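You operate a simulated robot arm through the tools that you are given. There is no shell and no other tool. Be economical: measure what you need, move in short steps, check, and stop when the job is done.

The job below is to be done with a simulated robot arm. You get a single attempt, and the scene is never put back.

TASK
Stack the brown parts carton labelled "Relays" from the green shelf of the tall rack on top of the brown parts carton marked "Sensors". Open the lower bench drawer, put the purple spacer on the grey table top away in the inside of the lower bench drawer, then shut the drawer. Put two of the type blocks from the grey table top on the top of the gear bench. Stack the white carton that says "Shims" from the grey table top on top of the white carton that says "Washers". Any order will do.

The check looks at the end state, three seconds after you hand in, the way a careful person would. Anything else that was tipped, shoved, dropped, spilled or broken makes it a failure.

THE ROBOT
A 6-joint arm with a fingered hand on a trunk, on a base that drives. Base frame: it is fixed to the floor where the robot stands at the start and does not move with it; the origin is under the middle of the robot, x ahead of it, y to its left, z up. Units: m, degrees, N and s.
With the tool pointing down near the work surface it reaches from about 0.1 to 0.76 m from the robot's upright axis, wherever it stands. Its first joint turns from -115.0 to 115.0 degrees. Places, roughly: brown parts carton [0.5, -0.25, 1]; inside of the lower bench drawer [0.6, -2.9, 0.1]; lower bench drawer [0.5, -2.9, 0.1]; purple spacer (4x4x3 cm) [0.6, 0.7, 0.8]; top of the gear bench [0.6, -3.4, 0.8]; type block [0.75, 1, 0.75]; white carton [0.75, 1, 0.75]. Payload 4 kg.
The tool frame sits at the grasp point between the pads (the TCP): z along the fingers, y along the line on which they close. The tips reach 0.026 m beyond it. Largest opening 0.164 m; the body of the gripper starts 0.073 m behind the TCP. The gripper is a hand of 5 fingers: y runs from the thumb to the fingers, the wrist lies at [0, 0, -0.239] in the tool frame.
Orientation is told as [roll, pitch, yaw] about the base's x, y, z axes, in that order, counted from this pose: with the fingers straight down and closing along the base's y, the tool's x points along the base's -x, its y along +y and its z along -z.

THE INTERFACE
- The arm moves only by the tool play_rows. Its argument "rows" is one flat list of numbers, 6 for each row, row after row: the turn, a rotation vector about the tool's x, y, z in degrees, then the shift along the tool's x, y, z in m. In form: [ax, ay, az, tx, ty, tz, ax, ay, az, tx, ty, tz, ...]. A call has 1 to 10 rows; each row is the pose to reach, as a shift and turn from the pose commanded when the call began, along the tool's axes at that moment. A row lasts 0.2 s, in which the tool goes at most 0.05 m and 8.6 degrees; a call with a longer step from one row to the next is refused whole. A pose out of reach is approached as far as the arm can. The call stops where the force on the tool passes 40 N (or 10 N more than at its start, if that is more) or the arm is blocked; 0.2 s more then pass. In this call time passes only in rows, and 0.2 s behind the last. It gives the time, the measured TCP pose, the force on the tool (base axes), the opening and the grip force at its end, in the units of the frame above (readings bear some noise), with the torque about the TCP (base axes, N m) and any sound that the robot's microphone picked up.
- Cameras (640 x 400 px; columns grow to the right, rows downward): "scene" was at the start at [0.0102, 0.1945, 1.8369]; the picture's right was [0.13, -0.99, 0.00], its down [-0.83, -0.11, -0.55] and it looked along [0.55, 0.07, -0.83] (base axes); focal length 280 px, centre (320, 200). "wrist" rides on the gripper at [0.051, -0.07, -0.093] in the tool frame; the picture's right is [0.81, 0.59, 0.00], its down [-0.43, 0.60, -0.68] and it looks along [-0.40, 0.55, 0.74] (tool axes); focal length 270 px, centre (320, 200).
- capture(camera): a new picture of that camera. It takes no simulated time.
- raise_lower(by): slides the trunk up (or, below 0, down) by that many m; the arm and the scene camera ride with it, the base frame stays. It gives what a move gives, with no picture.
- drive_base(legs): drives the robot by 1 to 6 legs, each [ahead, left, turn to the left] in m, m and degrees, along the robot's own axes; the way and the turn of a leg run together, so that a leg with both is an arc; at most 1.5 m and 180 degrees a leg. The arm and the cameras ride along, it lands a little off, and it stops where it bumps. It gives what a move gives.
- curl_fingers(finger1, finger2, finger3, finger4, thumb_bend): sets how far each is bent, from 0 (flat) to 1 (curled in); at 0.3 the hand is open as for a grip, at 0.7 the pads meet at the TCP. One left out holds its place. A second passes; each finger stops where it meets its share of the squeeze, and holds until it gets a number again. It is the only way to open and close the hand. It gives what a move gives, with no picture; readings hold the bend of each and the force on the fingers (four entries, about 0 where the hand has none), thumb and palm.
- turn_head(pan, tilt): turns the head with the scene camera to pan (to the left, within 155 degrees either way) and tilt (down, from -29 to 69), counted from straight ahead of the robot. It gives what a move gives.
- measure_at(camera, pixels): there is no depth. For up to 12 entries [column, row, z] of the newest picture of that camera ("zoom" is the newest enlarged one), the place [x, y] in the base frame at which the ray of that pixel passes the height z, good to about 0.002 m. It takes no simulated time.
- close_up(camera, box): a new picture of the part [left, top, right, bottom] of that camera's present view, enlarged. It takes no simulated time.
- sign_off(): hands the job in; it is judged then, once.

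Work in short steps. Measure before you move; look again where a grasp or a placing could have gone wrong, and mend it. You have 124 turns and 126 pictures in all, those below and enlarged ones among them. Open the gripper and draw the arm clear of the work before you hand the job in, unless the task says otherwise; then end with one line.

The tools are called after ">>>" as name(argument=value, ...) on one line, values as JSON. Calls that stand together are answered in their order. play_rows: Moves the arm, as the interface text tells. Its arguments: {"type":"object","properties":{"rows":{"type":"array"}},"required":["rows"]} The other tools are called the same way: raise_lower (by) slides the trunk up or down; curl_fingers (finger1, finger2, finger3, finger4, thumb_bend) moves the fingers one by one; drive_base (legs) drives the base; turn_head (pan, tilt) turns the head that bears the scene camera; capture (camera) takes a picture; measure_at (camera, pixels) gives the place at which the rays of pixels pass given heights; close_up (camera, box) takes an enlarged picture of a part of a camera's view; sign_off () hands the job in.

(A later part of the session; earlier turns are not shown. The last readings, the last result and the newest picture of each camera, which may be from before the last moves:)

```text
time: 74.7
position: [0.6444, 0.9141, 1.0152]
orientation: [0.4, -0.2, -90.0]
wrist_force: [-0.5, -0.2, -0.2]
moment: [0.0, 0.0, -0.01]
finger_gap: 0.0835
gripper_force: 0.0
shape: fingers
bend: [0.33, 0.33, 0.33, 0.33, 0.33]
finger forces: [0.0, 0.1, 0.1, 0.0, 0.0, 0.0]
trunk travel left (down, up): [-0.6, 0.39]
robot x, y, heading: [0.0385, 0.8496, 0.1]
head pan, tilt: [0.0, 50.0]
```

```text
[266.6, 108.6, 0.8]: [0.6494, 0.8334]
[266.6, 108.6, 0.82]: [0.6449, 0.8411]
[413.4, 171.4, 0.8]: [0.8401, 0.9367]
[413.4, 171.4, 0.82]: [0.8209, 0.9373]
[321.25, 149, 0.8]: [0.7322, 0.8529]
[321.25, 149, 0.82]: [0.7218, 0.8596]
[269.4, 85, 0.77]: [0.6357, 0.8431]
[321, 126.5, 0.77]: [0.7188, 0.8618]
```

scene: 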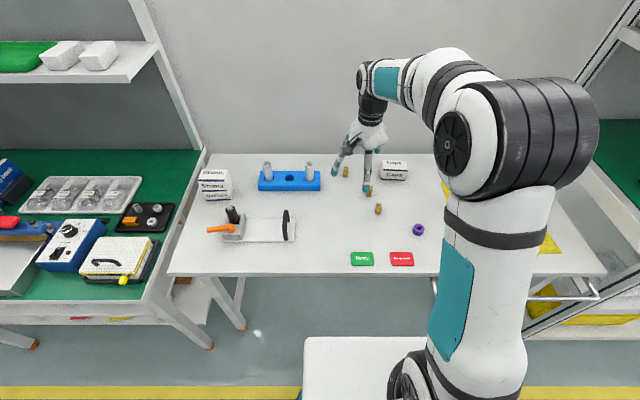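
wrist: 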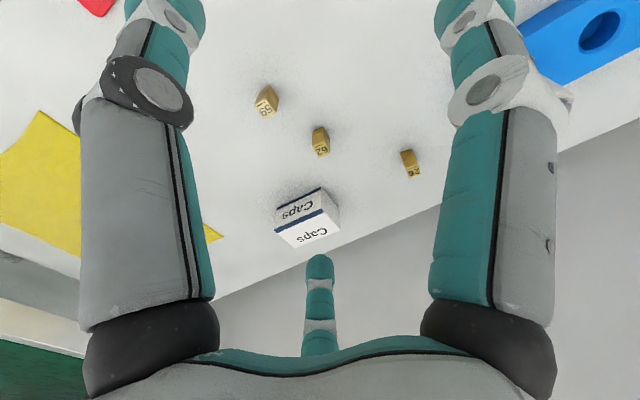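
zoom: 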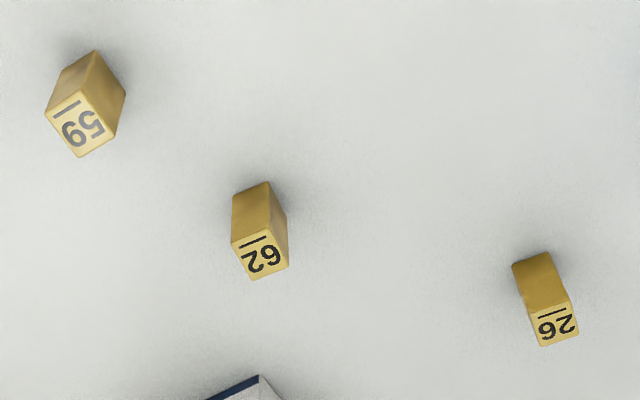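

Block 59 top at (0.6455, 0.840, 0.82); 62 at (0.722, 0.860). I pre-bend to 0.5 (ring ≈0.042) so that I clear 62, and move over block 59.

>>> curl_fingers(finger1=0.48, finger2=0.48, finger3=0.48, finger4=0.48, thumb_bend=0.48)

>>> play_rows(rows=[0, 0, 0, -0.037, 0, 0, 0, 0, 0, -0.074, 0.001, 0, 0, 0, 0, -0.074, 0.001, 0.04, 0, 0, 0, -0.074, 0.001, 0.08, 0, 0, 0, -0.074, 0.001, 0.11])

>>> capture(camera="wrist")

>>> close_up(camera="scene", box=[340, 160, 440, 240])

```text
time: 75.7
position: [0.6448, 0.9143, 1.0154]
orientation: [0.5, -0.2, -90.0]
wrist_force: [-0.7, 0.0, -0.4]
moment: [-0.01, 0.0, 0.0]
finger_gap: 0.0475
gripper_force: 0.0
shape: fingers
bend: [0.48, 0.48, 0.48, 0.48, 0.48]
finger forces: [0.1, 0.0, 0.1, 0.0, 0.0, 0.0]
trunk travel left (down, up): [-0.6, 0.39]
robot x, y, heading: [0.0364, 0.8476, 0.0]
head pan, tilt: [0.0, 50.0]
```

```text
time: 76.9
position: [0.6477, 0.8412, 0.9045]
orientation: [0.3, -0.2, -90.0]
wrist_force: [-0.4, -0.2, 1.0]
moment: [-0.05, 0.01, 0.0]
finger_gap: 0.0474
gripper_force: 0.0
shape: fingers
bend: [0.48, 0.48, 0.48, 0.48, 0.48]
finger forces: [0.0, 0.0, 0.0, 0.1, 0.0, 0.1]
trunk travel left (down, up): [-0.6, 0.39]
robot x, y, heading: [0.04, 0.8521, 0.0]
head pan, tilt: [0.0, 50.0]
```

```text
58 pictures are left
```

wrist: 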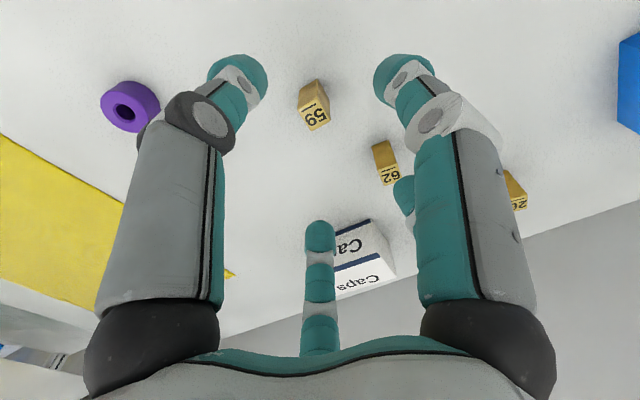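

```text
5.00 times, centred on (390, 200) of scene
```

zoom: 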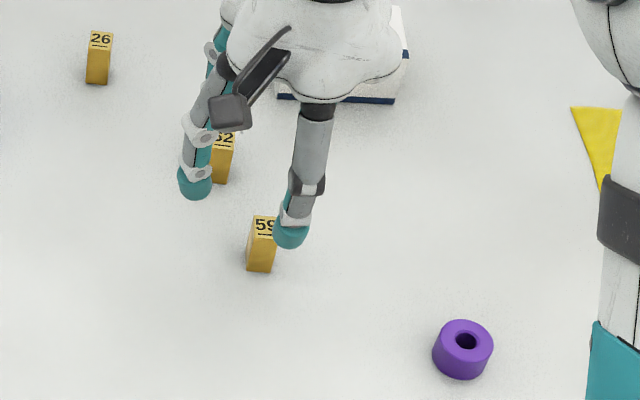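

Block 59 lies within 4 mm of the finger centre. Descend to z≈0.822.

>>> play_rows(rows=[0, 0, 0, -0.002, -0.003, 0.04, 0, 0, 0, -0.002, -0.003, 0.082])

>>> curl_fingers(finger2=0.72, finger3=0.72, thumb_bend=0.72)

>>> capture(camera="wrist")

```text
time: 77.5
position: [0.6463, 0.839, 0.8223]
orientation: [0.5, -0.1, -90.1]
wrist_force: [0.7, 0.6, -0.6]
moment: [-0.01, -0.01, 0.02]
finger_gap: 0.0478
gripper_force: 0.1
shape: fingers
bend: [0.48, 0.48, 0.48, 0.48, 0.48]
finger forces: [0.0, 0.0, 0.1, 0.0, 0.0, 0.0]
trunk travel left (down, up): [-0.6, 0.39]
robot x, y, heading: [0.0418, 0.8528, -0.1]
head pan, tilt: [0.0, 50.0]
```

```text
time: 78.5
position: [0.6455, 0.8374, 0.8228]
orientation: [0.4, -0.1, -89.9]
wrist_force: [0.0, 0.0, 0.8]
moment: [0.02, 0.06, 0.03]
finger_gap: 0.0361
gripper_force: 10.7
shape: fingers
bend: [0.48, 0.66, 0.66, 0.48, 0.66]
finger forces: [0.1, 6.1, 5.4, 0.1, 10.1, 0.0]
trunk travel left (down, up): [-0.6, 0.39]
robot x, y, heading: [0.0423, 0.8483, -0.1]
head pan, tilt: [0.0, 50.0]
```

```text
56 pictures are left
```

wrist: 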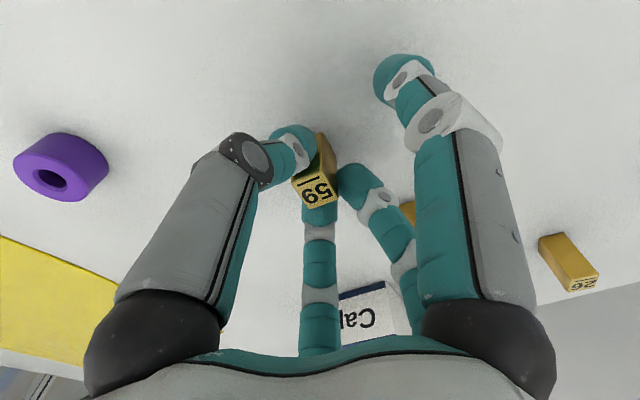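

Block 59 is pinched (6/5/10 N). Lift 0.2 m and check it stays.

>>> play_rows(rows=[0, 0, 0, 0, 0, -0.02, 0, 0, 0, 0, 0, -0.06, 0, 0, 0, 0, 0, -0.1, 0, 0, 0, 0, -0.03, -0.14, 0, 0, 0, 0, -0.06, -0.18, 0, 0, 0, 0, -0.09, -0.2])

>>> drive_base(legs=[[-0.6, 0, 0], [0, -1.4, 0], [0, -1.4, 0], [0, -1.0, 0]])

>>> turn_head(pan=-15, tilt=35)

>>> capture(camera="scene")

```text
time: 79.9
position: [0.5531, 0.8398, 1.0224]
orientation: [0.5, -0.2, -89.9]
wrist_force: [0.2, 0.8, -1.6]
moment: [0.01, 0.0, 0.02]
finger_gap: 0.0359
gripper_force: 10.4
shape: fingers
bend: [0.48, 0.66, 0.66, 0.48, 0.66]
finger forces: [0.0, 5.7, 5.4, 0.0, 10.0, 0.0]
trunk travel left (down, up): [-0.6, 0.39]
robot x, y, heading: [0.0424, 0.849, -0.0]
head pan, tilt: [0.0, 50.0]
```

```text
time: 101.1
position: [-0.0549, -2.9421, 1.0225]
orientation: [0.4, -0.1, -90.5]
wrist_force: [-0.4, -1.1, -0.9]
moment: [0.02, 0.03, 0.01]
finger_gap: 0.0358
gripper_force: 11.2
shape: fingers
bend: [0.48, 0.66, 0.66, 0.48, 0.66]
finger forces: [0.1, 5.8, 5.3, 0.1, 9.8, 0.1]
trunk travel left (down, up): [-0.6, 0.39]
robot x, y, heading: [-0.5727, -2.9274, -0.2]
head pan, tilt: [0.0, 50.0]
```

```text
time: 101.9
position: [-0.0543, -2.9423, 1.0216]
orientation: [0.5, -0.2, -90.5]
wrist_force: [0.6, 0.7, -0.5]
moment: [-0.04, -0.01, -0.02]
finger_gap: 0.0359
gripper_force: 10.4
shape: fingers
bend: [0.48, 0.66, 0.66, 0.48, 0.66]
finger forces: [0.1, 5.8, 5.4, 0.1, 9.8, 0.0]
trunk travel left (down, up): [-0.6, 0.39]
robot x, y, heading: [-0.5719, -2.9277, -0.5]
head pan, tilt: [-15.0, 35.0]
```

```text
55 pictures are left
```

scene: 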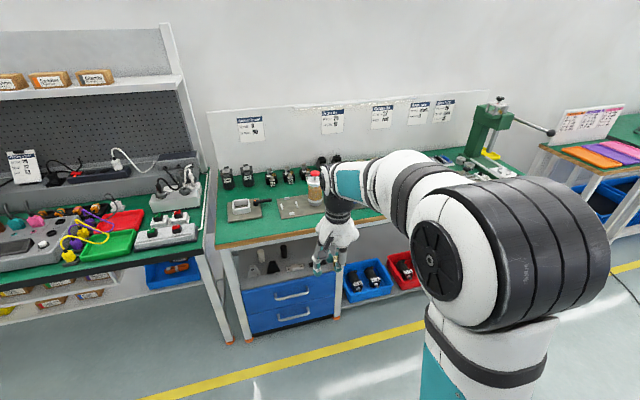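

Block is held. This is the gear bench with two blue drawers. Zoom in to pick a free spot on the top and to see the drawers.

>>> close_up(camera="scene", box=[205, 90, 525, 290])

>>> close_up(camera="scene", box=[210, 240, 370, 350])

>>> measure_at(camera="scene", pixels=[[370, 213, 0.78], [275, 227, 0.78], [310, 190, 0.78], [218, 245, 0.78], [290, 298, 0.35], [295, 316, 0.15], [245, 335, 0.1], [335, 315, 0.1], [205, 230, 0.78]])

```text
2.00 times, centred on (365, 190) of scene
```

zoom: 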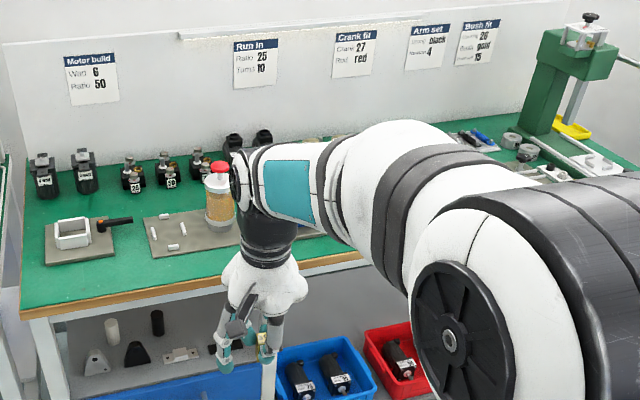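

```text
3.64 times, centred on (290, 295) of scene
```

zoom: 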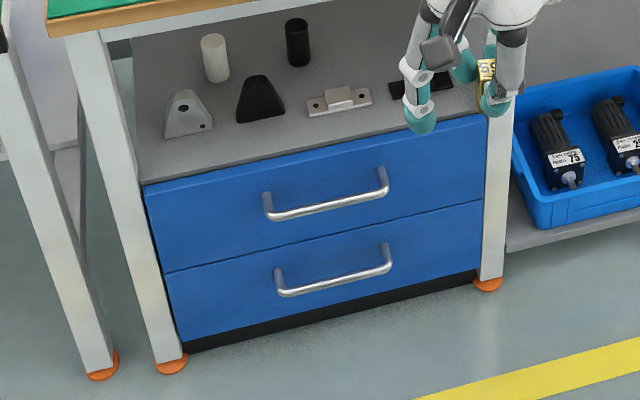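

```text
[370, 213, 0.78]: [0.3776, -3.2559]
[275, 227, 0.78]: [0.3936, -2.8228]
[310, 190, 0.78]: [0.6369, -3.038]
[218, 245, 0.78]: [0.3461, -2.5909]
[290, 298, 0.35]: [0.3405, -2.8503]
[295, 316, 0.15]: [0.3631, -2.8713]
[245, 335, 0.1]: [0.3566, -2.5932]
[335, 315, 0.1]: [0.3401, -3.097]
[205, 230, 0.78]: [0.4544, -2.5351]
```

The clear area right of the mats is hidden by the arm. I drive 0.75 m further right and look left onto the bench top.

>>> drive_base(legs=[[0, -0.75, 0]])

>>> turn_head(pan=8, tilt=38)

>>> capture(camera="scene")

```text
time: 106.0
position: [-0.0575, -3.6945, 1.0223]
orientation: [0.4, -0.3, -90.0]
wrist_force: [-1.0, 0.3, -0.5]
moment: [0.02, 0.0, 0.01]
finger_gap: 0.0359
gripper_force: 10.6
shape: fingers
bend: [0.48, 0.66, 0.66, 0.48, 0.66]
finger forces: [0.1, 5.7, 5.4, 0.0, 9.9, 0.0]
trunk travel left (down, up): [-0.6, 0.39]
robot x, y, heading: [-0.5735, -3.6869, 0.1]
head pan, tilt: [-15.0, 35.0]
```

```text
time: 106.9
position: [-0.0581, -3.6958, 1.0217]
orientation: [0.5, -0.1, -90.1]
wrist_force: [-0.1, -0.7, -0.5]
moment: [0.0, -0.01, 0.01]
finger_gap: 0.036
gripper_force: 11.0
shape: fingers
bend: [0.48, 0.66, 0.66, 0.48, 0.66]
finger forces: [0.1, 5.8, 5.5, 0.0, 9.8, 0.0]
trunk travel left (down, up): [-0.6, 0.39]
robot x, y, heading: [-0.5711, -3.6815, -0.2]
head pan, tilt: [8.0, 38.0]
```

```text
52 pictures are left
```

scene: 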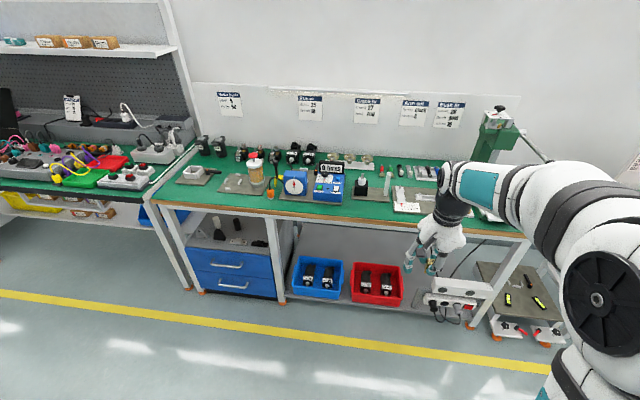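

Zoom in on the bench top to find the free strip.

>>> close_up(camera="scene", box=[220, 140, 460, 240])

>>> measure_at(camera="scene", pixels=[[365, 206, 0.78], [365, 216, 0.78], [365, 225, 0.78], [380, 200, 0.78], [345, 203, 0.78], [395, 212, 0.78], [365, 206, 0.74]])

```text
2.67 times, centred on (340, 190) of scene
```

zoom: 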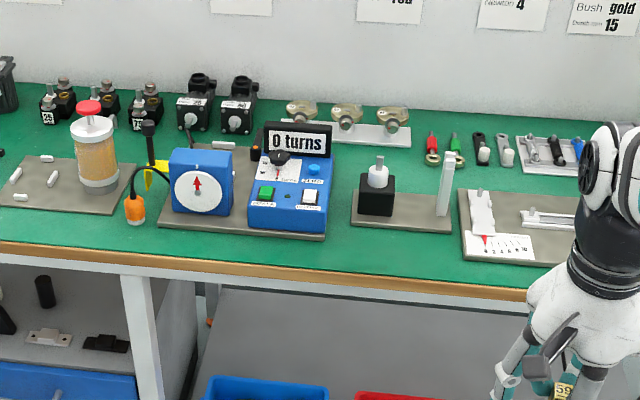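

```text
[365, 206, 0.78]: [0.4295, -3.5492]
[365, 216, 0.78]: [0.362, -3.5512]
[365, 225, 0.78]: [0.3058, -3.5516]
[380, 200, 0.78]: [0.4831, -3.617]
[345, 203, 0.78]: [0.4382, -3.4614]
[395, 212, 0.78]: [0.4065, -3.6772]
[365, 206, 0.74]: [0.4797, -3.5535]
```

Front strip is clear around x≈0.40, y≈-3.5 (between the mats). I drive 0.2 left and 0.44 ahead to bring the block above it.

>>> drive_base(legs=[[0, 0.19, 0], [0.46, 0, 0]])

>>> turn_head(pan=0, tilt=50)

>>> close_up(camera="scene", box=[240, 100, 560, 300])

>>> capture(camera="wrist")

```text
time: 110.8
position: [0.406, -3.5091, 1.0221]
orientation: [0.4, -0.2, -90.2]
wrist_force: [-0.3, 0.0, -0.8]
moment: [0.01, 0.02, -0.02]
finger_gap: 0.036
gripper_force: 10.0
shape: fingers
bend: [0.48, 0.66, 0.66, 0.48, 0.66]
finger forces: [0.1, 5.7, 5.4, 0.0, 9.8, 0.0]
trunk travel left (down, up): [-0.6, 0.39]
robot x, y, heading: [-0.1096, -3.4955, -0.0]
head pan, tilt: [8.0, 38.0]
```

```text
time: 111.5
position: [0.4047, -3.5091, 1.0214]
orientation: [0.4, -0.2, -90.2]
wrist_force: [-1.1, -0.3, -1.1]
moment: [0.01, -0.02, 0.0]
finger_gap: 0.0358
gripper_force: 10.8
shape: fingers
bend: [0.48, 0.66, 0.66, 0.48, 0.66]
finger forces: [0.0, 5.7, 5.5, 0.0, 9.9, 0.0]
trunk travel left (down, up): [-0.6, 0.39]
robot x, y, heading: [-0.1128, -3.4945, -0.2]
head pan, tilt: [0.0, 50.0]
```

```text
2.00 times, centred on (400, 200) of scene
```

zoom: 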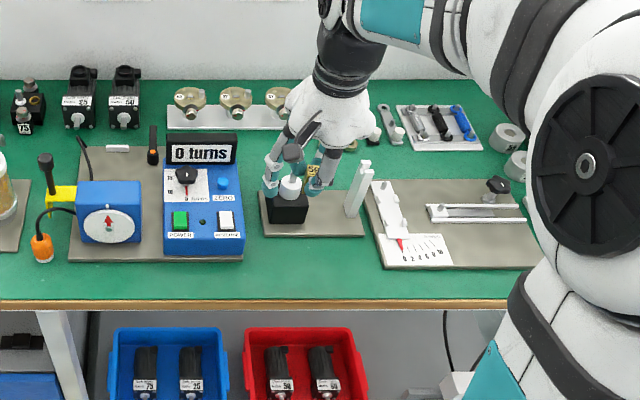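

```text
49 pictures are left
```

wrist: 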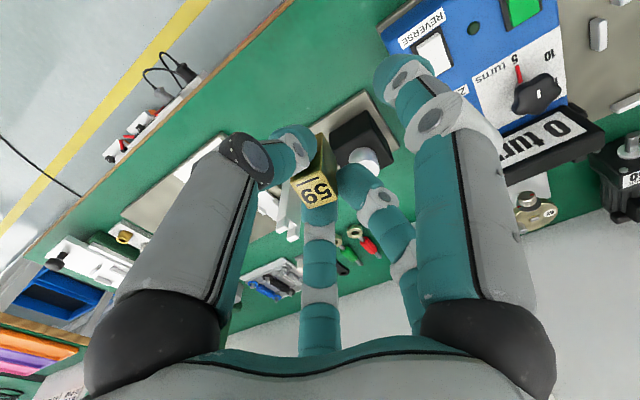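

Measure strip boundaries: mat front edge (zoom 310,238), bench edge (310,303), at two heights, with wrist cross-check of the bench edge.

>>> measure_at(camera="zoom", pixels=[[262, 238, 0.76], [262, 238, 0.78], [310, 302, 0.76], [310, 302, 0.78], [243, 258, 0.76], [243, 258, 0.78], [378, 268, 0.78]])

>>> measure_at(camera="wrist", pixels=[[366, 91, 0.76], [366, 91, 0.78], [205, 95, 0.76], [205, 95, 0.78]])

>>> close_up(camera="wrist", box=[240, 30, 440, 155])

```text
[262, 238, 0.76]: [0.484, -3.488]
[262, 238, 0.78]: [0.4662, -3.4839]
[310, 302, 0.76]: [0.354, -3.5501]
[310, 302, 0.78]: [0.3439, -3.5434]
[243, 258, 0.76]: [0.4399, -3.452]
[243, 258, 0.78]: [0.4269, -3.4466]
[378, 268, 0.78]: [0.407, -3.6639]
```

```text
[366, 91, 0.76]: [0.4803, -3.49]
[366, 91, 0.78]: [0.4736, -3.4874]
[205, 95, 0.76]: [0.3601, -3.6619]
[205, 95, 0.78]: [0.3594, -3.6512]
```

```text
3.20 times, centred on (340, 92) of wrist
```

zoom: 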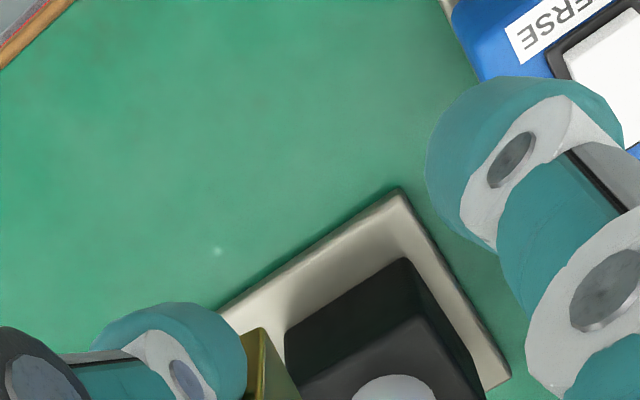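

Bench top ≈0.76; strip free from x 0.355 to 0.475. I go to (0.397, -3.54) and descend to near contact.

>>> play_rows(rows=[0, 0, 0, -0.03, -0.008, 0, 0, 0, 0, -0.03, -0.008, 0.045, 0, 0, 0, -0.03, -0.008, 0.09, 0, 0, 0, -0.03, -0.008, 0.135, 0, 0, 0, -0.03, -0.008, 0.175, 0, 0, 0, -0.03, -0.008, 0.195])

>>> close_up(camera="scene", box=[340, 180, 468, 260])

```text
time: 112.9
position: [0.399, -3.5407, 0.8269]
orientation: [0.3, -0.2, -90.2]
wrist_force: [0.9, -0.5, -1.7]
moment: [-0.03, -0.01, 0.01]
finger_gap: 0.036
gripper_force: 11.3
shape: fingers
bend: [0.48, 0.66, 0.66, 0.48, 0.66]
finger forces: [0.0, 5.6, 5.4, 0.1, 9.6, 0.1]
trunk travel left (down, up): [-0.6, 0.39]
robot x, y, heading: [-0.1108, -3.496, -0.3]
head pan, tilt: [0.0, 50.0]
```

```text
5.00 times, centred on (404, 220) of scene
```

zoom: 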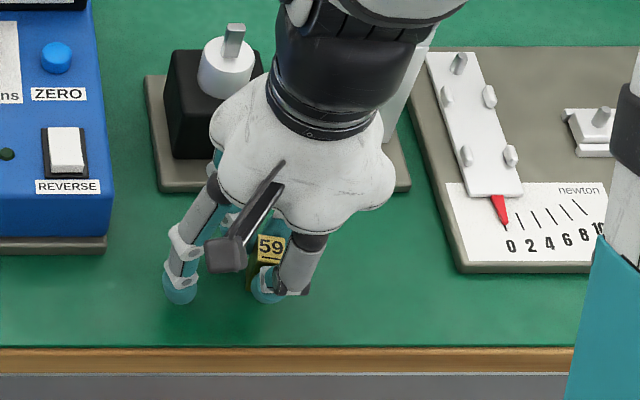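

Nearly there; lower 11 mm slowly and read the force.

>>> play_rows(rows=[0, 0, 0, 0, 0, 0.004, 0, 0, 0, 0, 0, 0.008, 0, 0, 0, 0, 0, 0.011])

```text
time: 113.7
position: [0.3968, -3.54, 0.8165]
orientation: [0.6, -0.2, -90.2]
wrist_force: [-0.3, 1.8, 19.5]
moment: [-0.03, 0.06, 0.04]
finger_gap: 0.036
gripper_force: 13.9
shape: fingers
bend: [0.48, 0.66, 0.65, 0.48, 0.68]
finger forces: [0.0, 5.6, 9.5, 0.0, 13.5, 0.0]
trunk travel left (down, up): [-0.6, 0.39]
robot x, y, heading: [-0.1116, -3.4987, -0.2]
head pan, tilt: [0.0, 50.0]
```

Contact (19 N). Ease up 2 mm, then open the three digits and rise.

>>> play_rows(rows=[0, 0, 0, 0, 0, -0.001])

>>> curl_fingers(finger2=0.5, finger3=0.5, thumb_bend=0.5)

>>> play_rows(rows=[0, 0, 0, 0, 0, -0.04, 0, 0, 0, 0, 0, -0.08, 0, 0, 0, 0, 0, -0.12, 0, 0, 0, 0, 0, -0.16, 0, 0, 0, 0, 0, -0.2])

>>> close_up(camera="scene", box=[340, 180, 468, 260])

```text
time: 114.1
position: [0.3975, -3.5402, 0.8178]
orientation: [0.5, -0.2, -90.2]
wrist_force: [0.2, -0.1, 15.7]
moment: [-0.04, 0.02, 0.03]
finger_gap: 0.036
gripper_force: 13.4
shape: fingers
bend: [0.48, 0.66, 0.65, 0.48, 0.68]
finger forces: [0.0, 5.3, 9.4, 0.0, 12.3, 0.0]
trunk travel left (down, up): [-0.6, 0.39]
robot x, y, heading: [-0.1145, -3.4924, -0.3]
head pan, tilt: [0.0, 50.0]
```

```text
time: 115.1
position: [0.3988, -3.5399, 0.8163]
orientation: [0.4, -0.2, -90.1]
wrist_force: [0.0, 0.4, -0.4]
moment: [0.03, 0.02, 0.01]
finger_gap: 0.045
gripper_force: 0.0
shape: fingers
bend: [0.48, 0.5, 0.5, 0.48, 0.5]
finger forces: [0.1, 0.1, 0.0, 0.0, 0.0, 0.1]
trunk travel left (down, up): [-0.6, 0.39]
robot x, y, heading: [-0.1103, -3.5004, -0.6]
head pan, tilt: [0.0, 50.0]
```

```text
time: 116.3
position: [0.3988, -3.5379, 1.016]
orientation: [0.3, -0.2, -90.2]
wrist_force: [-0.2, -0.2, 0.3]
moment: [-0.01, -0.01, 0.0]
finger_gap: 0.0451
gripper_force: 0.1
shape: fingers
bend: [0.48, 0.5, 0.5, 0.48, 0.5]
finger forces: [0.0, 0.1, 0.0, 0.0, 0.0, 0.0]
trunk travel left (down, up): [-0.6, 0.39]
robot x, y, heading: [-0.1097, -3.4983, -0.4]
head pan, tilt: [0.0, 50.0]
```

```text
5.00 times, centred on (404, 220) of scene
```

zoom: 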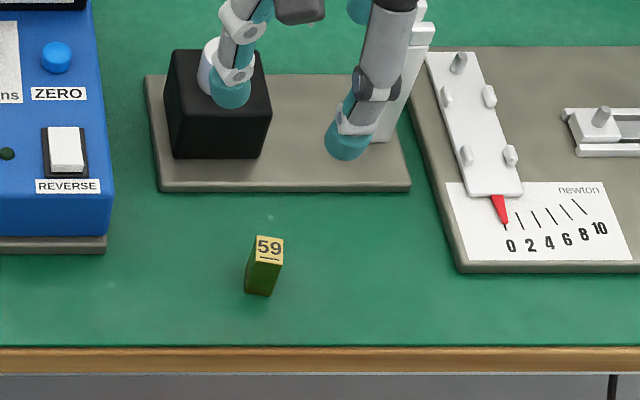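

Block 59 stands on the bench. Now the drawer: back off to x≈-0.5, go left 0.65, and look at the drawers.

>>> drive_base(legs=[[-0.42, 0, 0.4], [0, 0.65, 0]])

>>> turn_head(pan=-5, tilt=48)

>>> capture(camera="scene")

```text
time: 122.1
position: [-0.0255, -2.888, 1.0155]
orientation: [0.3, -0.3, -90.1]
wrist_force: [0.4, -0.6, -0.1]
moment: [0.01, 0.05, -0.01]
finger_gap: 0.0448
gripper_force: 0.1
shape: fingers
bend: [0.48, 0.5, 0.5, 0.48, 0.5]
finger forces: [0.0, 0.0, 0.0, 0.0, 0.0, 0.0]
trunk travel left (down, up): [-0.6, 0.39]
robot x, y, heading: [-0.531, -2.8475, 0.1]
head pan, tilt: [0.0, 50.0]
```

```text
time: 122.8
position: [-0.0243, -2.8884, 1.0156]
orientation: [0.4, -0.2, -90.2]
wrist_force: [-0.4, 0.6, 0.2]
moment: [-0.01, -0.02, -0.01]
finger_gap: 0.0446
gripper_force: 0.1
shape: fingers
bend: [0.48, 0.5, 0.5, 0.48, 0.5]
finger forces: [0.0, 0.0, 0.1, 0.0, 0.0, 0.0]
trunk travel left (down, up): [-0.6, 0.39]
robot x, y, heading: [-0.5344, -2.8459, 0.0]
head pan, tilt: [-5.0, 48.0]
```

```text
45 pictures are left
```

scene: 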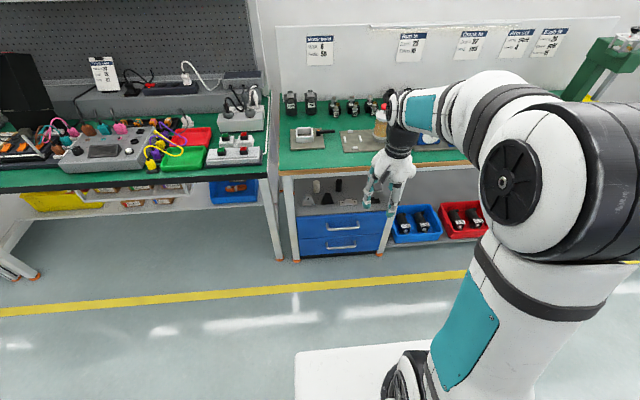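

Zoom on the drawers at this height, to triangulate with a lower view after.

>>> close_up(camera="scene", box=[280, 195, 400, 270])

>>> measure_at(camera="zoom", pixels=[[320, 200, 0.1], [320, 200, 0.2]])

```text
5.33 times, centred on (340, 232) of scene
```

zoom: 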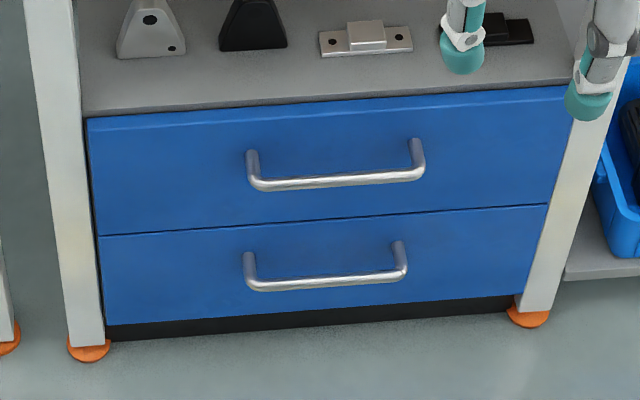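

```text
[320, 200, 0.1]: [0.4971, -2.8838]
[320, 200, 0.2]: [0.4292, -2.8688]
```

>>> measure_at(camera="zoom", pixels=[[108, 340, 0.0], [515, 308, 0.0], [328, 281, 0.1], [328, 281, 0.15], [328, 281, 0.2], [328, 221, 0.2], [328, 221, 0.25], [328, 105, 0.4], [328, 308, 0.05], [335, 180, 0.25], [335, 180, 0.3], [335, 180, 0.35]])

>>> raise_lower(by=-0.45)

>>> turn_head(pan=-5, tilt=40)

>>> capture(camera="scene")

```text
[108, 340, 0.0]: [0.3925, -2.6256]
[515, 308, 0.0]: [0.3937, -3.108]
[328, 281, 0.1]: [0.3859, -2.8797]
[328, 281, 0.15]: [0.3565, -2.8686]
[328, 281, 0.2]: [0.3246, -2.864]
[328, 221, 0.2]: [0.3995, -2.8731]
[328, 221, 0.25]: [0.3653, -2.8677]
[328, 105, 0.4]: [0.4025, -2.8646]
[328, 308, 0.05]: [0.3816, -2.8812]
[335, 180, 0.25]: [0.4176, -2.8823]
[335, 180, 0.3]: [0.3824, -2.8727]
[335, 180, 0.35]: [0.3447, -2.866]
```

```text
refused: -0.45 is not a number from -0.4 to 0.4
```

```text
time: 123.5
position: [-0.0247, -2.8869, 1.0159]
orientation: [0.4, -0.3, -90.1]
wrist_force: [0.1, -0.9, 0.2]
moment: [0.0, 0.03, 0.01]
finger_gap: 0.0447
gripper_force: 0.0
shape: fingers
bend: [0.48, 0.5, 0.5, 0.48, 0.5]
finger forces: [0.1, 0.1, 0.0, 0.1, 0.0, 0.0]
trunk travel left (down, up): [-0.6, 0.39]
robot x, y, heading: [-0.5315, -2.8467, -0.2]
head pan, tilt: [-5.0, 40.0]
```

```text
43 pictures are left
```

scene: 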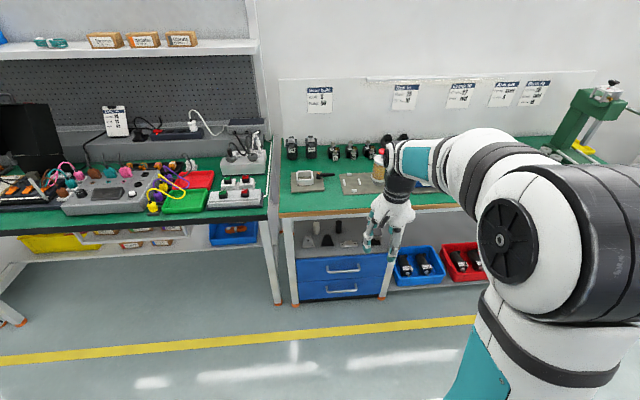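

Lower handle bar ≈ (0.353, -2.868, 0.155), face at x≈0.385. I lower the trunk 0.4, then 0.15 more, and look again for refinement.

>>> raise_lower(by=-0.4)

>>> raise_lower(by=-0.15)

>>> turn_head(pan=-5, tilt=32)

>>> capture(camera="scene")

```text
time: 127.3
position: [-0.025, -2.888, 0.615]
orientation: [0.4, -0.3, -90.1]
wrist_force: [0.2, 0.1, 0.1]
moment: [0.01, 0.01, 0.01]
finger_gap: 0.0449
gripper_force: 0.1
shape: fingers
bend: [0.48, 0.5, 0.5, 0.48, 0.5]
finger forces: [0.0, 0.0, 0.0, 0.0, 0.0, 0.0]
trunk travel left (down, up): [-0.2, 0.79]
robot x, y, heading: [-0.5357, -2.8445, -0.0]
head pan, tilt: [-5.0, 40.0]
```

```text
time: 129.1
position: [-0.025, -2.8876, 0.4664]
orientation: [0.3, -0.3, -90.1]
wrist_force: [0.3, 0.6, -0.6]
moment: [-0.02, -0.01, -0.01]
finger_gap: 0.045
gripper_force: 0.1
shape: fingers
bend: [0.48, 0.5, 0.5, 0.48, 0.5]
finger forces: [0.0, 0.0, 0.0, 0.0, 0.0, 0.0]
trunk travel left (down, up): [-0.05, 0.94]
robot x, y, heading: [-0.534, -2.8455, 0.0]
head pan, tilt: [-5.0, 40.0]
```

```text
time: 129.8
position: [-0.024, -2.8869, 0.4662]
orientation: [0.3, -0.3, -90.1]
wrist_force: [-0.3, 0.3, 0.2]
moment: [0.0, -0.01, 0.0]
finger_gap: 0.045
gripper_force: 0.0
shape: fingers
bend: [0.48, 0.5, 0.5, 0.48, 0.5]
finger forces: [0.0, 0.1, 0.0, 0.0, 0.0, 0.1]
trunk travel left (down, up): [-0.05, 0.94]
robot x, y, heading: [-0.5334, -2.8496, -0.0]
head pan, tilt: [-5.0, 32.0]
```

```text
42 pictures are left
```

scene: 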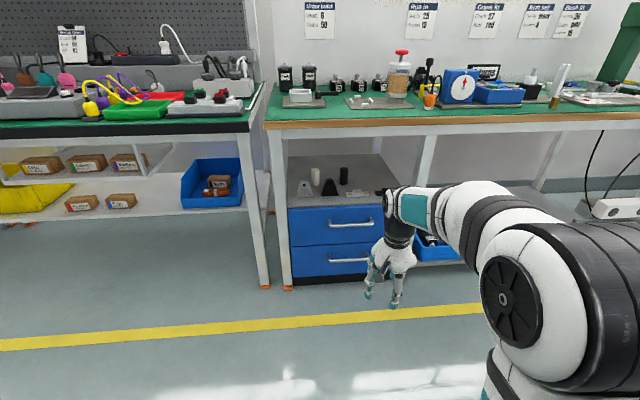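

Now rotate the tool 65° forward (about tool x) while moving ahead 0.2 and down 0.2.

>>> play_rows(rows=[-7.2, 0, 0, 0.002, 0.022, 0.022, -14.4, 0, 0, 0.004, 0.044, 0.044, -21.6, 0, 0, 0.006, 0.066, 0.066, -28.8, 0, 0, 0.008, 0.088, 0.088, -36, 0, 0, 0.01, 0.11, 0.11, -43.2, 0, 0, 0.012, 0.132, 0.132, -50.4, 0, 0, 0.014, 0.154, 0.154, -57.6, 0, 0, 0.017, 0.176, 0.176, -65, 0, 0, 0.019, 0.2, 0.2])

>>> capture(camera="scene")

>>> capture(camera="wrist")

```text
time: 131.8
position: [0.177, -2.8665, 0.2672]
orientation: [65.7, -0.2, -90.0]
wrist_force: [0.1, 0.4, 1.0]
moment: [-0.01, 0.05, 0.02]
finger_gap: 0.0451
gripper_force: 0.0
shape: fingers
bend: [0.48, 0.5, 0.5, 0.48, 0.5]
finger forces: [0.0, 0.0, 0.0, 0.0, 0.0, 0.1]
out of reach, approached as far as the arm can: row 5, 6, 7
trunk travel left (down, up): [-0.05, 0.94]
robot x, y, heading: [-0.5345, -2.8457, -0.2]
head pan, tilt: [-5.0, 32.0]
```

```text
41 pictures are left
```

scene: 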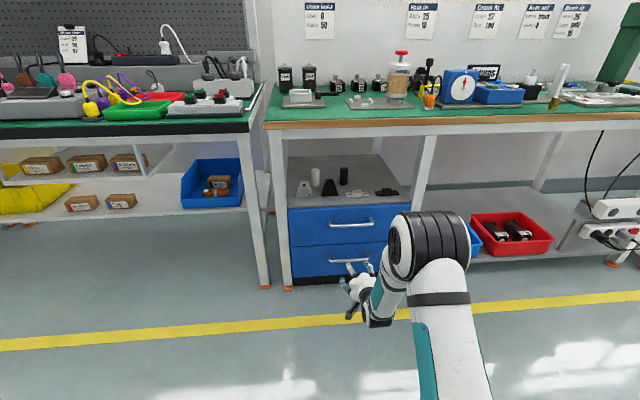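

```text
40 pictures are left
```

wrist: 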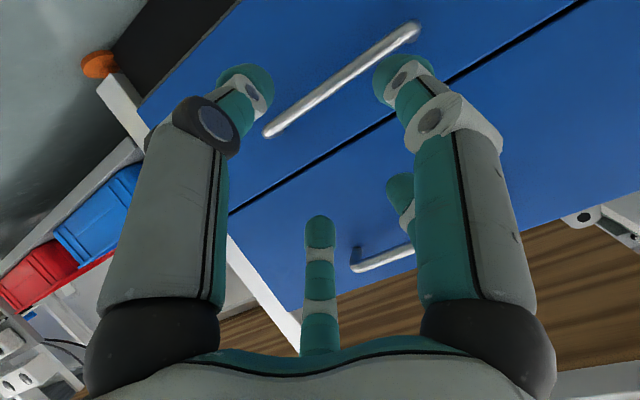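

Both cameras see the lower bar. Measure its ends: wrist (270,130),(412,32) and zoom in the scene.

>>> measure_at(camera="wrist", pixels=[[270, 132, 0.14], [270, 132, 0.15], [270, 132, 0.16], [408, 33, 0.14], [408, 33, 0.15], [408, 33, 0.16]])

>>> close_up(camera="scene", box=[280, 195, 400, 295])

```text
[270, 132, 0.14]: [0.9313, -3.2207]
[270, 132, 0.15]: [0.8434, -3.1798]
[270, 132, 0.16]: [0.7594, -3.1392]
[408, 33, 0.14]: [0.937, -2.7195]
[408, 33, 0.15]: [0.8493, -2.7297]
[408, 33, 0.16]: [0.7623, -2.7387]
```

```text
4.00 times, centred on (340, 245) of scene
```

zoom: 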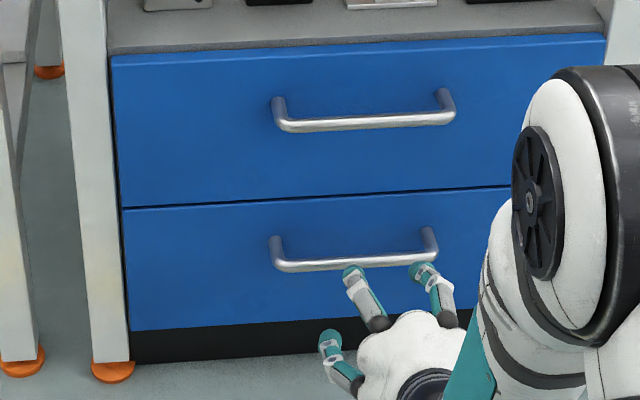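

>>> measure_at(camera="zoom", pixels=[[355, 263, 0.15], [355, 263, 0.18], [355, 263, 0.21], [355, 197, 0.22], [355, 197, 0.25], [355, 322, 0.05], [355, 322, 0.08], [365, 125, 0.34], [365, 125, 0.38], [275, 238, 0.2], [133, 362, 0.0], [430, 255, 0.18]])

```text
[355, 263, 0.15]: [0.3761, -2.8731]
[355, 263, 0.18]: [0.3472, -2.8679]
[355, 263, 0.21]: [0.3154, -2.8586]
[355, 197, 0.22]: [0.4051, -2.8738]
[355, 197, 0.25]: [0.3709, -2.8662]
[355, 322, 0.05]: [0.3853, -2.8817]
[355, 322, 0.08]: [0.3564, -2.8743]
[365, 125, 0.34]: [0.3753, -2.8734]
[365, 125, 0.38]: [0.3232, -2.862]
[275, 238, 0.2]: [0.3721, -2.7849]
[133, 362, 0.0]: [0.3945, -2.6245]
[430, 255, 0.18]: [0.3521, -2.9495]
```

Triangulated: bar ≈ (0.321, -2.866, 0.207), face x≈0.358. I spread fingers 1 and 4 so they pass under the bar, and advance 0.1 along the tool.

>>> curl_fingers(finger1=0.33, finger2=0.45, finger3=0.45, finger4=0.33, thumb_bend=0.45)

>>> play_rows(rows=[0, 0, 0, 0, 0.002, 0.035, 0, 0, 0, 0, 0.003, 0.07, 0, 0, 0, 0, 0.004, 0.1])

>>> capture(camera="wrist")

>>> close_up(camera="scene", box=[280, 195, 400, 295])

```text
time: 132.8
position: [0.1757, -2.8665, 0.2659]
orientation: [65.5, -0.2, -90.1]
wrist_force: [0.0, 0.4, -0.5]
moment: [-0.02, -0.01, 0.03]
finger_gap: 0.0713
gripper_force: 0.0
shape: fingers
bend: [0.33, 0.45, 0.45, 0.33, 0.45]
finger forces: [0.1, 0.1, 0.1, 0.0, 0.0, 0.1]
trunk travel left (down, up): [-0.05, 0.94]
robot x, y, heading: [-0.5354, -2.845, 0.0]
head pan, tilt: [-5.0, 32.0]
```

```text
time: 133.6
position: [0.2695, -2.8702, 0.2298]
orientation: [65.4, -0.3, -90.0]
wrist_force: [0.2, -0.3, -0.7]
moment: [0.01, 0.01, -0.01]
finger_gap: 0.0714
gripper_force: 0.1
shape: fingers
bend: [0.33, 0.45, 0.45, 0.33, 0.45]
finger forces: [0.0, 0.1, 0.0, 0.0, 0.1, 0.1]
trunk travel left (down, up): [-0.05, 0.94]
robot x, y, heading: [-0.5348, -2.8485, -0.3]
head pan, tilt: [-5.0, 32.0]
```

```text
38 pictures are left
```

wrist: 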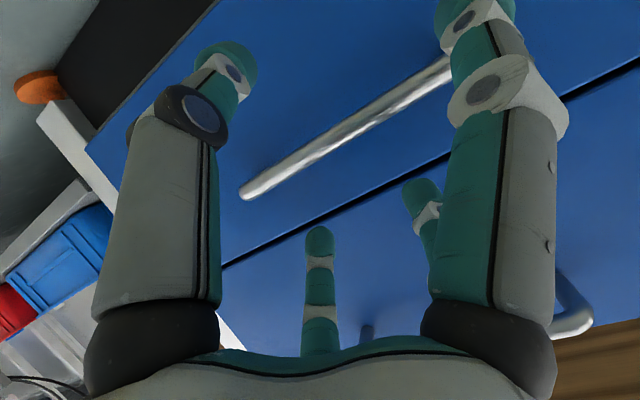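

```text
4.00 times, centred on (340, 245) of scene
```

zoom: 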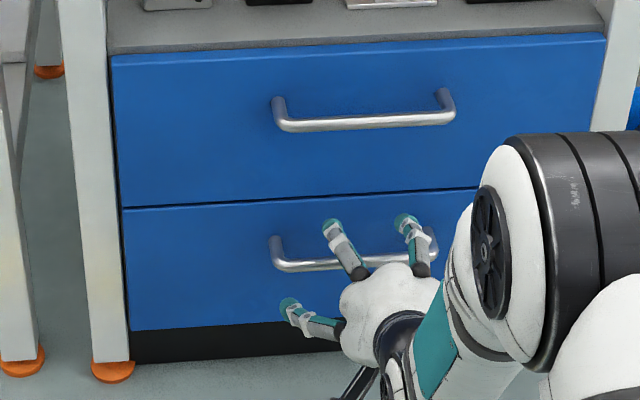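

The bar lies exactly on the expected approach line (row ~144 at col 320). Advance 0.045 and close digits around the bar.

>>> play_rows(rows=[0, 0, 0, 0, -0.001, 0.023, 0, 0, 0, 0, -0.002, 0.045])

>>> curl_fingers(finger2=0.75, finger3=0.75, thumb_bend=0.75)

>>> capture(camera="wrist")

```text
time: 134.2
position: [0.3051, -2.8698, 0.2064]
orientation: [65.1, -0.2, -90.1]
wrist_force: [-14.9, -0.2, 4.9]
moment: [0.01, -0.83, 0.07]
finger_gap: 0.0714
gripper_force: 8.3
shape: fingers
bend: [0.33, 0.45, 0.45, 0.33, 0.45]
finger forces: [0.0, 8.8, 7.5, 0.0, 0.0, 0.0]
trunk travel left (down, up): [-0.05, 0.94]
robot x, y, heading: [-0.5348, -2.8492, -0.1]
head pan, tilt: [-5.0, 32.0]
stopped in row 2: the force on the tool passed its limit at 50 N (the readings are from after the stop); the commanded pose is now the measured one
```

```text
time: 135.2
position: [0.3058, -2.8706, 0.2055]
orientation: [65.2, -0.2, -90.1]
wrist_force: [1.4, -0.1, -0.4]
moment: [0.01, 0.0, -0.01]
finger_gap: 0.0678
gripper_force: 0.1
shape: fingers
bend: [0.33, 0.73, 0.73, 0.33, 0.73]
finger forces: [0.1, 0.0, 0.1, 0.1, 0.0, 0.1]
trunk travel left (down, up): [-0.05, 0.94]
robot x, y, heading: [-0.531, -2.8479, 0.1]
head pan, tilt: [-5.0, 32.0]
```

```text
36 pictures are left
```

wrist: 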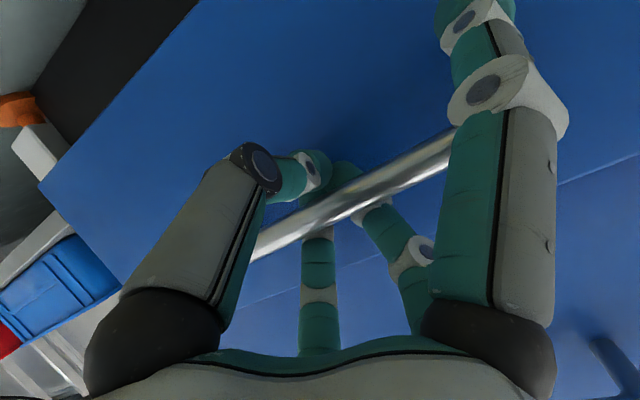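

Digits 2, 3 and the thumb have closed behind the bar: a hook. I pull by driving back 0.24 m and look.

>>> drive_base(legs=[[-0.12, 0, 0], [-0.13, 0, 0]])

>>> capture(camera="scene")

```text
time: 137.4
position: [0.0543, -2.8677, 0.2055]
orientation: [65.1, -0.3, -89.8]
wrist_force: [0.6, 0.1, 0.5]
moment: [-0.01, -0.01, -0.01]
finger_gap: 0.0675
gripper_force: 0.1
shape: fingers
bend: [0.33, 0.73, 0.73, 0.33, 0.73]
finger forces: [0.0, 0.0, 0.0, 0.0, 0.0, 0.1]
trunk travel left (down, up): [-0.05, 0.94]
robot x, y, heading: [-0.7873, -2.8435, -0.2]
head pan, tilt: [-5.0, 32.0]
```

```text
35 pictures are left
```

scene: 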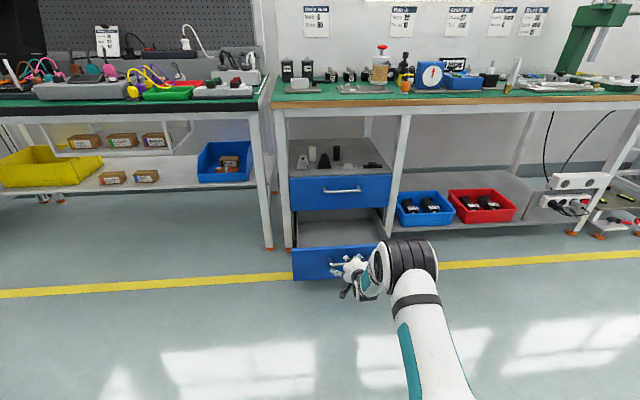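

The drawer is open ~0.25 m. Release the digits and back straight off 0.15 m along the tool.

>>> curl_fingers(finger2=0.42, finger3=0.42, thumb_bend=0.42)

>>> drive_base(legs=[[-0.2, 0, 0]])

>>> capture(camera="scene")

```text
time: 138.4
position: [0.0546, -2.8675, 0.2054]
orientation: [65.0, -0.2, -89.8]
wrist_force: [0.9, 0.2, -0.4]
moment: [0.02, 0.04, 0.02]
finger_gap: 0.0741
gripper_force: 0.1
shape: fingers
bend: [0.33, 0.42, 0.42, 0.33, 0.42]
finger forces: [0.0, 0.0, 0.0, 0.1, 0.0, 0.0]
trunk travel left (down, up): [-0.05, 0.94]
robot x, y, heading: [-0.7886, -2.847, -0.1]
head pan, tilt: [-5.0, 32.0]
```

```text
time: 140.0
position: [-0.1427, -2.8698, 0.2049]
orientation: [65.0, -0.2, -90.0]
wrist_force: [0.2, 0.0, -0.1]
moment: [0.0, 0.0, 0.02]
finger_gap: 0.074
gripper_force: 0.1
shape: fingers
bend: [0.33, 0.42, 0.42, 0.33, 0.42]
finger forces: [0.0, 0.0, 0.1, 0.0, 0.0, 0.1]
trunk travel left (down, up): [-0.05, 0.94]
robot x, y, heading: [-0.9821, -2.8448, -0.1]
head pan, tilt: [-5.0, 32.0]
```

```text
34 pictures are left
```

scene: 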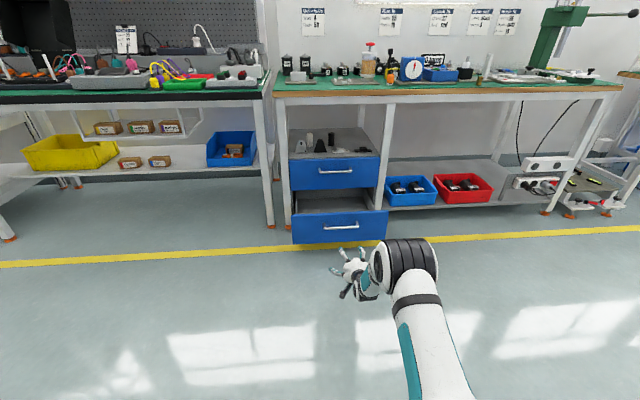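

Drawer stands open. Raise the trunk 0.55 and turn the tool back to vertical for fetching the spacer.

>>> raise_lower(by=0.4)

>>> play_rows(rows=[7.2, 0, 0, 0, -0.013, -0.028, 14.4, 0, 0, 0, -0.026, -0.056, 21.6, 0, 0, 0, -0.039, -0.085, 28.8, 0, 0, 0, -0.052, -0.113, 36, 0, 0, 0, -0.065, -0.141, 43.2, 0, 0, 0, -0.079, -0.169, 50.4, 0, 0, 0, -0.092, -0.197, 57.6, 0, 0, 0, -0.105, -0.226, 65, 0, 0, 0, -0.118, -0.254])

>>> raise_lower(by=0.2)

>>> drive_base(legs=[[0, 1.3, 0], [0, 1.3, 0], [0, 1.0, 0], [0.5, 0, 0]])

```text
time: 143.8
position: [-0.1429, -2.8682, 0.6055]
orientation: [65.1, -0.2, -90.0]
wrist_force: [0.4, -0.2, 0.2]
moment: [-0.02, 0.02, -0.02]
finger_gap: 0.074
gripper_force: 0.2
shape: fingers
bend: [0.33, 0.42, 0.42, 0.33, 0.42]
finger forces: [0.0, 0.0, 0.1, 0.0, 0.0, 0.0]
trunk travel left (down, up): [-0.45, 0.54]
robot x, y, heading: [-0.982, -2.8445, 0.1]
head pan, tilt: [-5.0, 32.0]
```

```text
time: 145.8
position: [-0.4266, -2.8683, 0.6056]
orientation: [0.0, -0.1, -90.0]
wrist_force: [-0.1, 0.8, 0.4]
moment: [-0.02, 0.04, -0.01]
finger_gap: 0.0741
gripper_force: 0.1
shape: fingers
bend: [0.33, 0.42, 0.42, 0.33, 0.42]
finger forces: [0.1, 0.0, 0.0, 0.1, 0.0, 0.0]
out of reach, approached as far as the arm can: row 5
trunk travel left (down, up): [-0.45, 0.54]
robot x, y, heading: [-0.9814, -2.8486, 0.3]
head pan, tilt: [-5.0, 32.0]
```

```text
time: 148.0
position: [-0.424, -2.8696, 0.8055]
orientation: [0.1, -0.1, -90.0]
wrist_force: [-0.5, 0.3, 0.2]
moment: [0.02, 0.01, -0.01]
finger_gap: 0.0741
gripper_force: 0.0
shape: fingers
bend: [0.33, 0.42, 0.42, 0.33, 0.42]
finger forces: [0.1, 0.0, 0.0, 0.0, 0.0, 0.0]
trunk travel left (down, up): [-0.65, 0.34]
robot x, y, heading: [-0.9831, -2.8468, -0.0]
head pan, tilt: [-5.0, 32.0]
```

```text
time: 168.0
position: [0.0358, 0.7771, 0.805]
orientation: [0.1, -0.2, -88.1]
wrist_force: [-0.1, -0.1, 0.6]
moment: [-0.01, 0.05, 0.0]
finger_gap: 0.0739
gripper_force: 0.0
shape: fingers
bend: [0.33, 0.42, 0.42, 0.33, 0.42]
finger forces: [0.0, 0.0, 0.0, 0.0, 0.0, 0.0]
trunk travel left (down, up): [-0.65, 0.34]
robot x, y, heading: [-0.5241, 0.783, 1.7]
head pan, tilt: [-5.0, 32.0]
```

Raise the hand to z≈1.0, then drive ahead 0.5 over the table, fixing the heading.

>>> raise_lower(by=0.2)

>>> drive_base(legs=[[0, -0.04, -1.7], [0.54, 0, 0]])

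>>> turn_head(pan=0, tilt=52)

>>> capture(camera="scene")

>>> capture(camera="wrist")

```text
time: 170.2
position: [0.0343, 0.7759, 1.0067]
orientation: [0.2, -0.2, -88.2]
wrist_force: [0.8, 0.0, -0.1]
moment: [-0.03, -0.05, 0.0]
finger_gap: 0.0741
gripper_force: 0.0
shape: fingers
bend: [0.33, 0.42, 0.42, 0.33, 0.42]
finger forces: [0.1, 0.0, 0.0, 0.1, 0.0, 0.0]
trunk travel left (down, up): [-0.85, 0.14]
robot x, y, heading: [-0.5215, 0.7822, 1.9]
head pan, tilt: [-5.0, 32.0]
```

```text
time: 173.8
position: [0.5831, 0.7233, 1.005]
orientation: [0.1, -0.2, -89.8]
wrist_force: [0.0, 0.0, -0.5]
moment: [-0.02, 0.01, 0.0]
finger_gap: 0.0743
gripper_force: 0.0
shape: fingers
bend: [0.33, 0.42, 0.42, 0.33, 0.42]
finger forces: [0.0, 0.1, 0.0, 0.0, 0.1, 0.0]
trunk travel left (down, up): [-0.85, 0.14]
robot x, y, heading: [0.0213, 0.7424, 0.3]
head pan, tilt: [-5.0, 32.0]
```

```text
time: 174.7
position: [0.5821, 0.7221, 1.0065]
orientation: [0.0, -0.2, -89.6]
wrist_force: [-0.5, 0.1, 0.5]
moment: [-0.03, -0.01, 0.01]
finger_gap: 0.0742
gripper_force: 0.1
shape: fingers
bend: [0.33, 0.42, 0.42, 0.33, 0.42]
finger forces: [0.0, 0.0, 0.0, 0.0, 0.1, 0.0]
trunk travel left (down, up): [-0.85, 0.14]
robot x, y, heading: [0.026, 0.742, 0.5]
head pan, tilt: [0.0, 52.0]
```

```text
33 pictures are left
```

scene: 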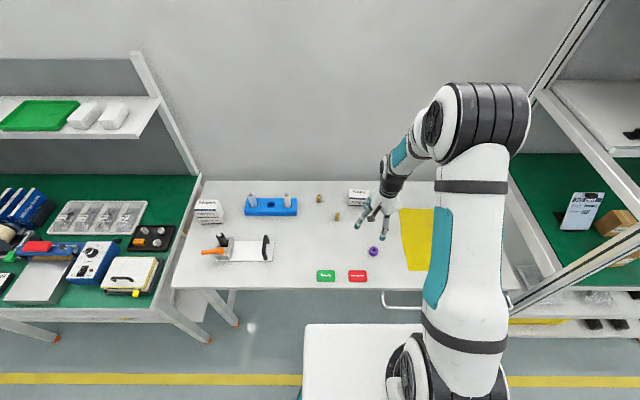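

```text
32 pictures are left
```

wrist: 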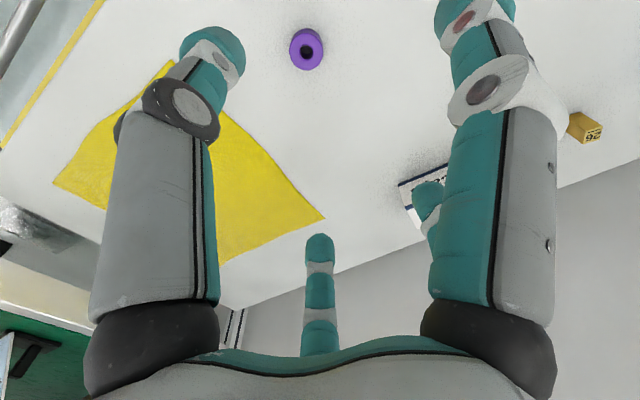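

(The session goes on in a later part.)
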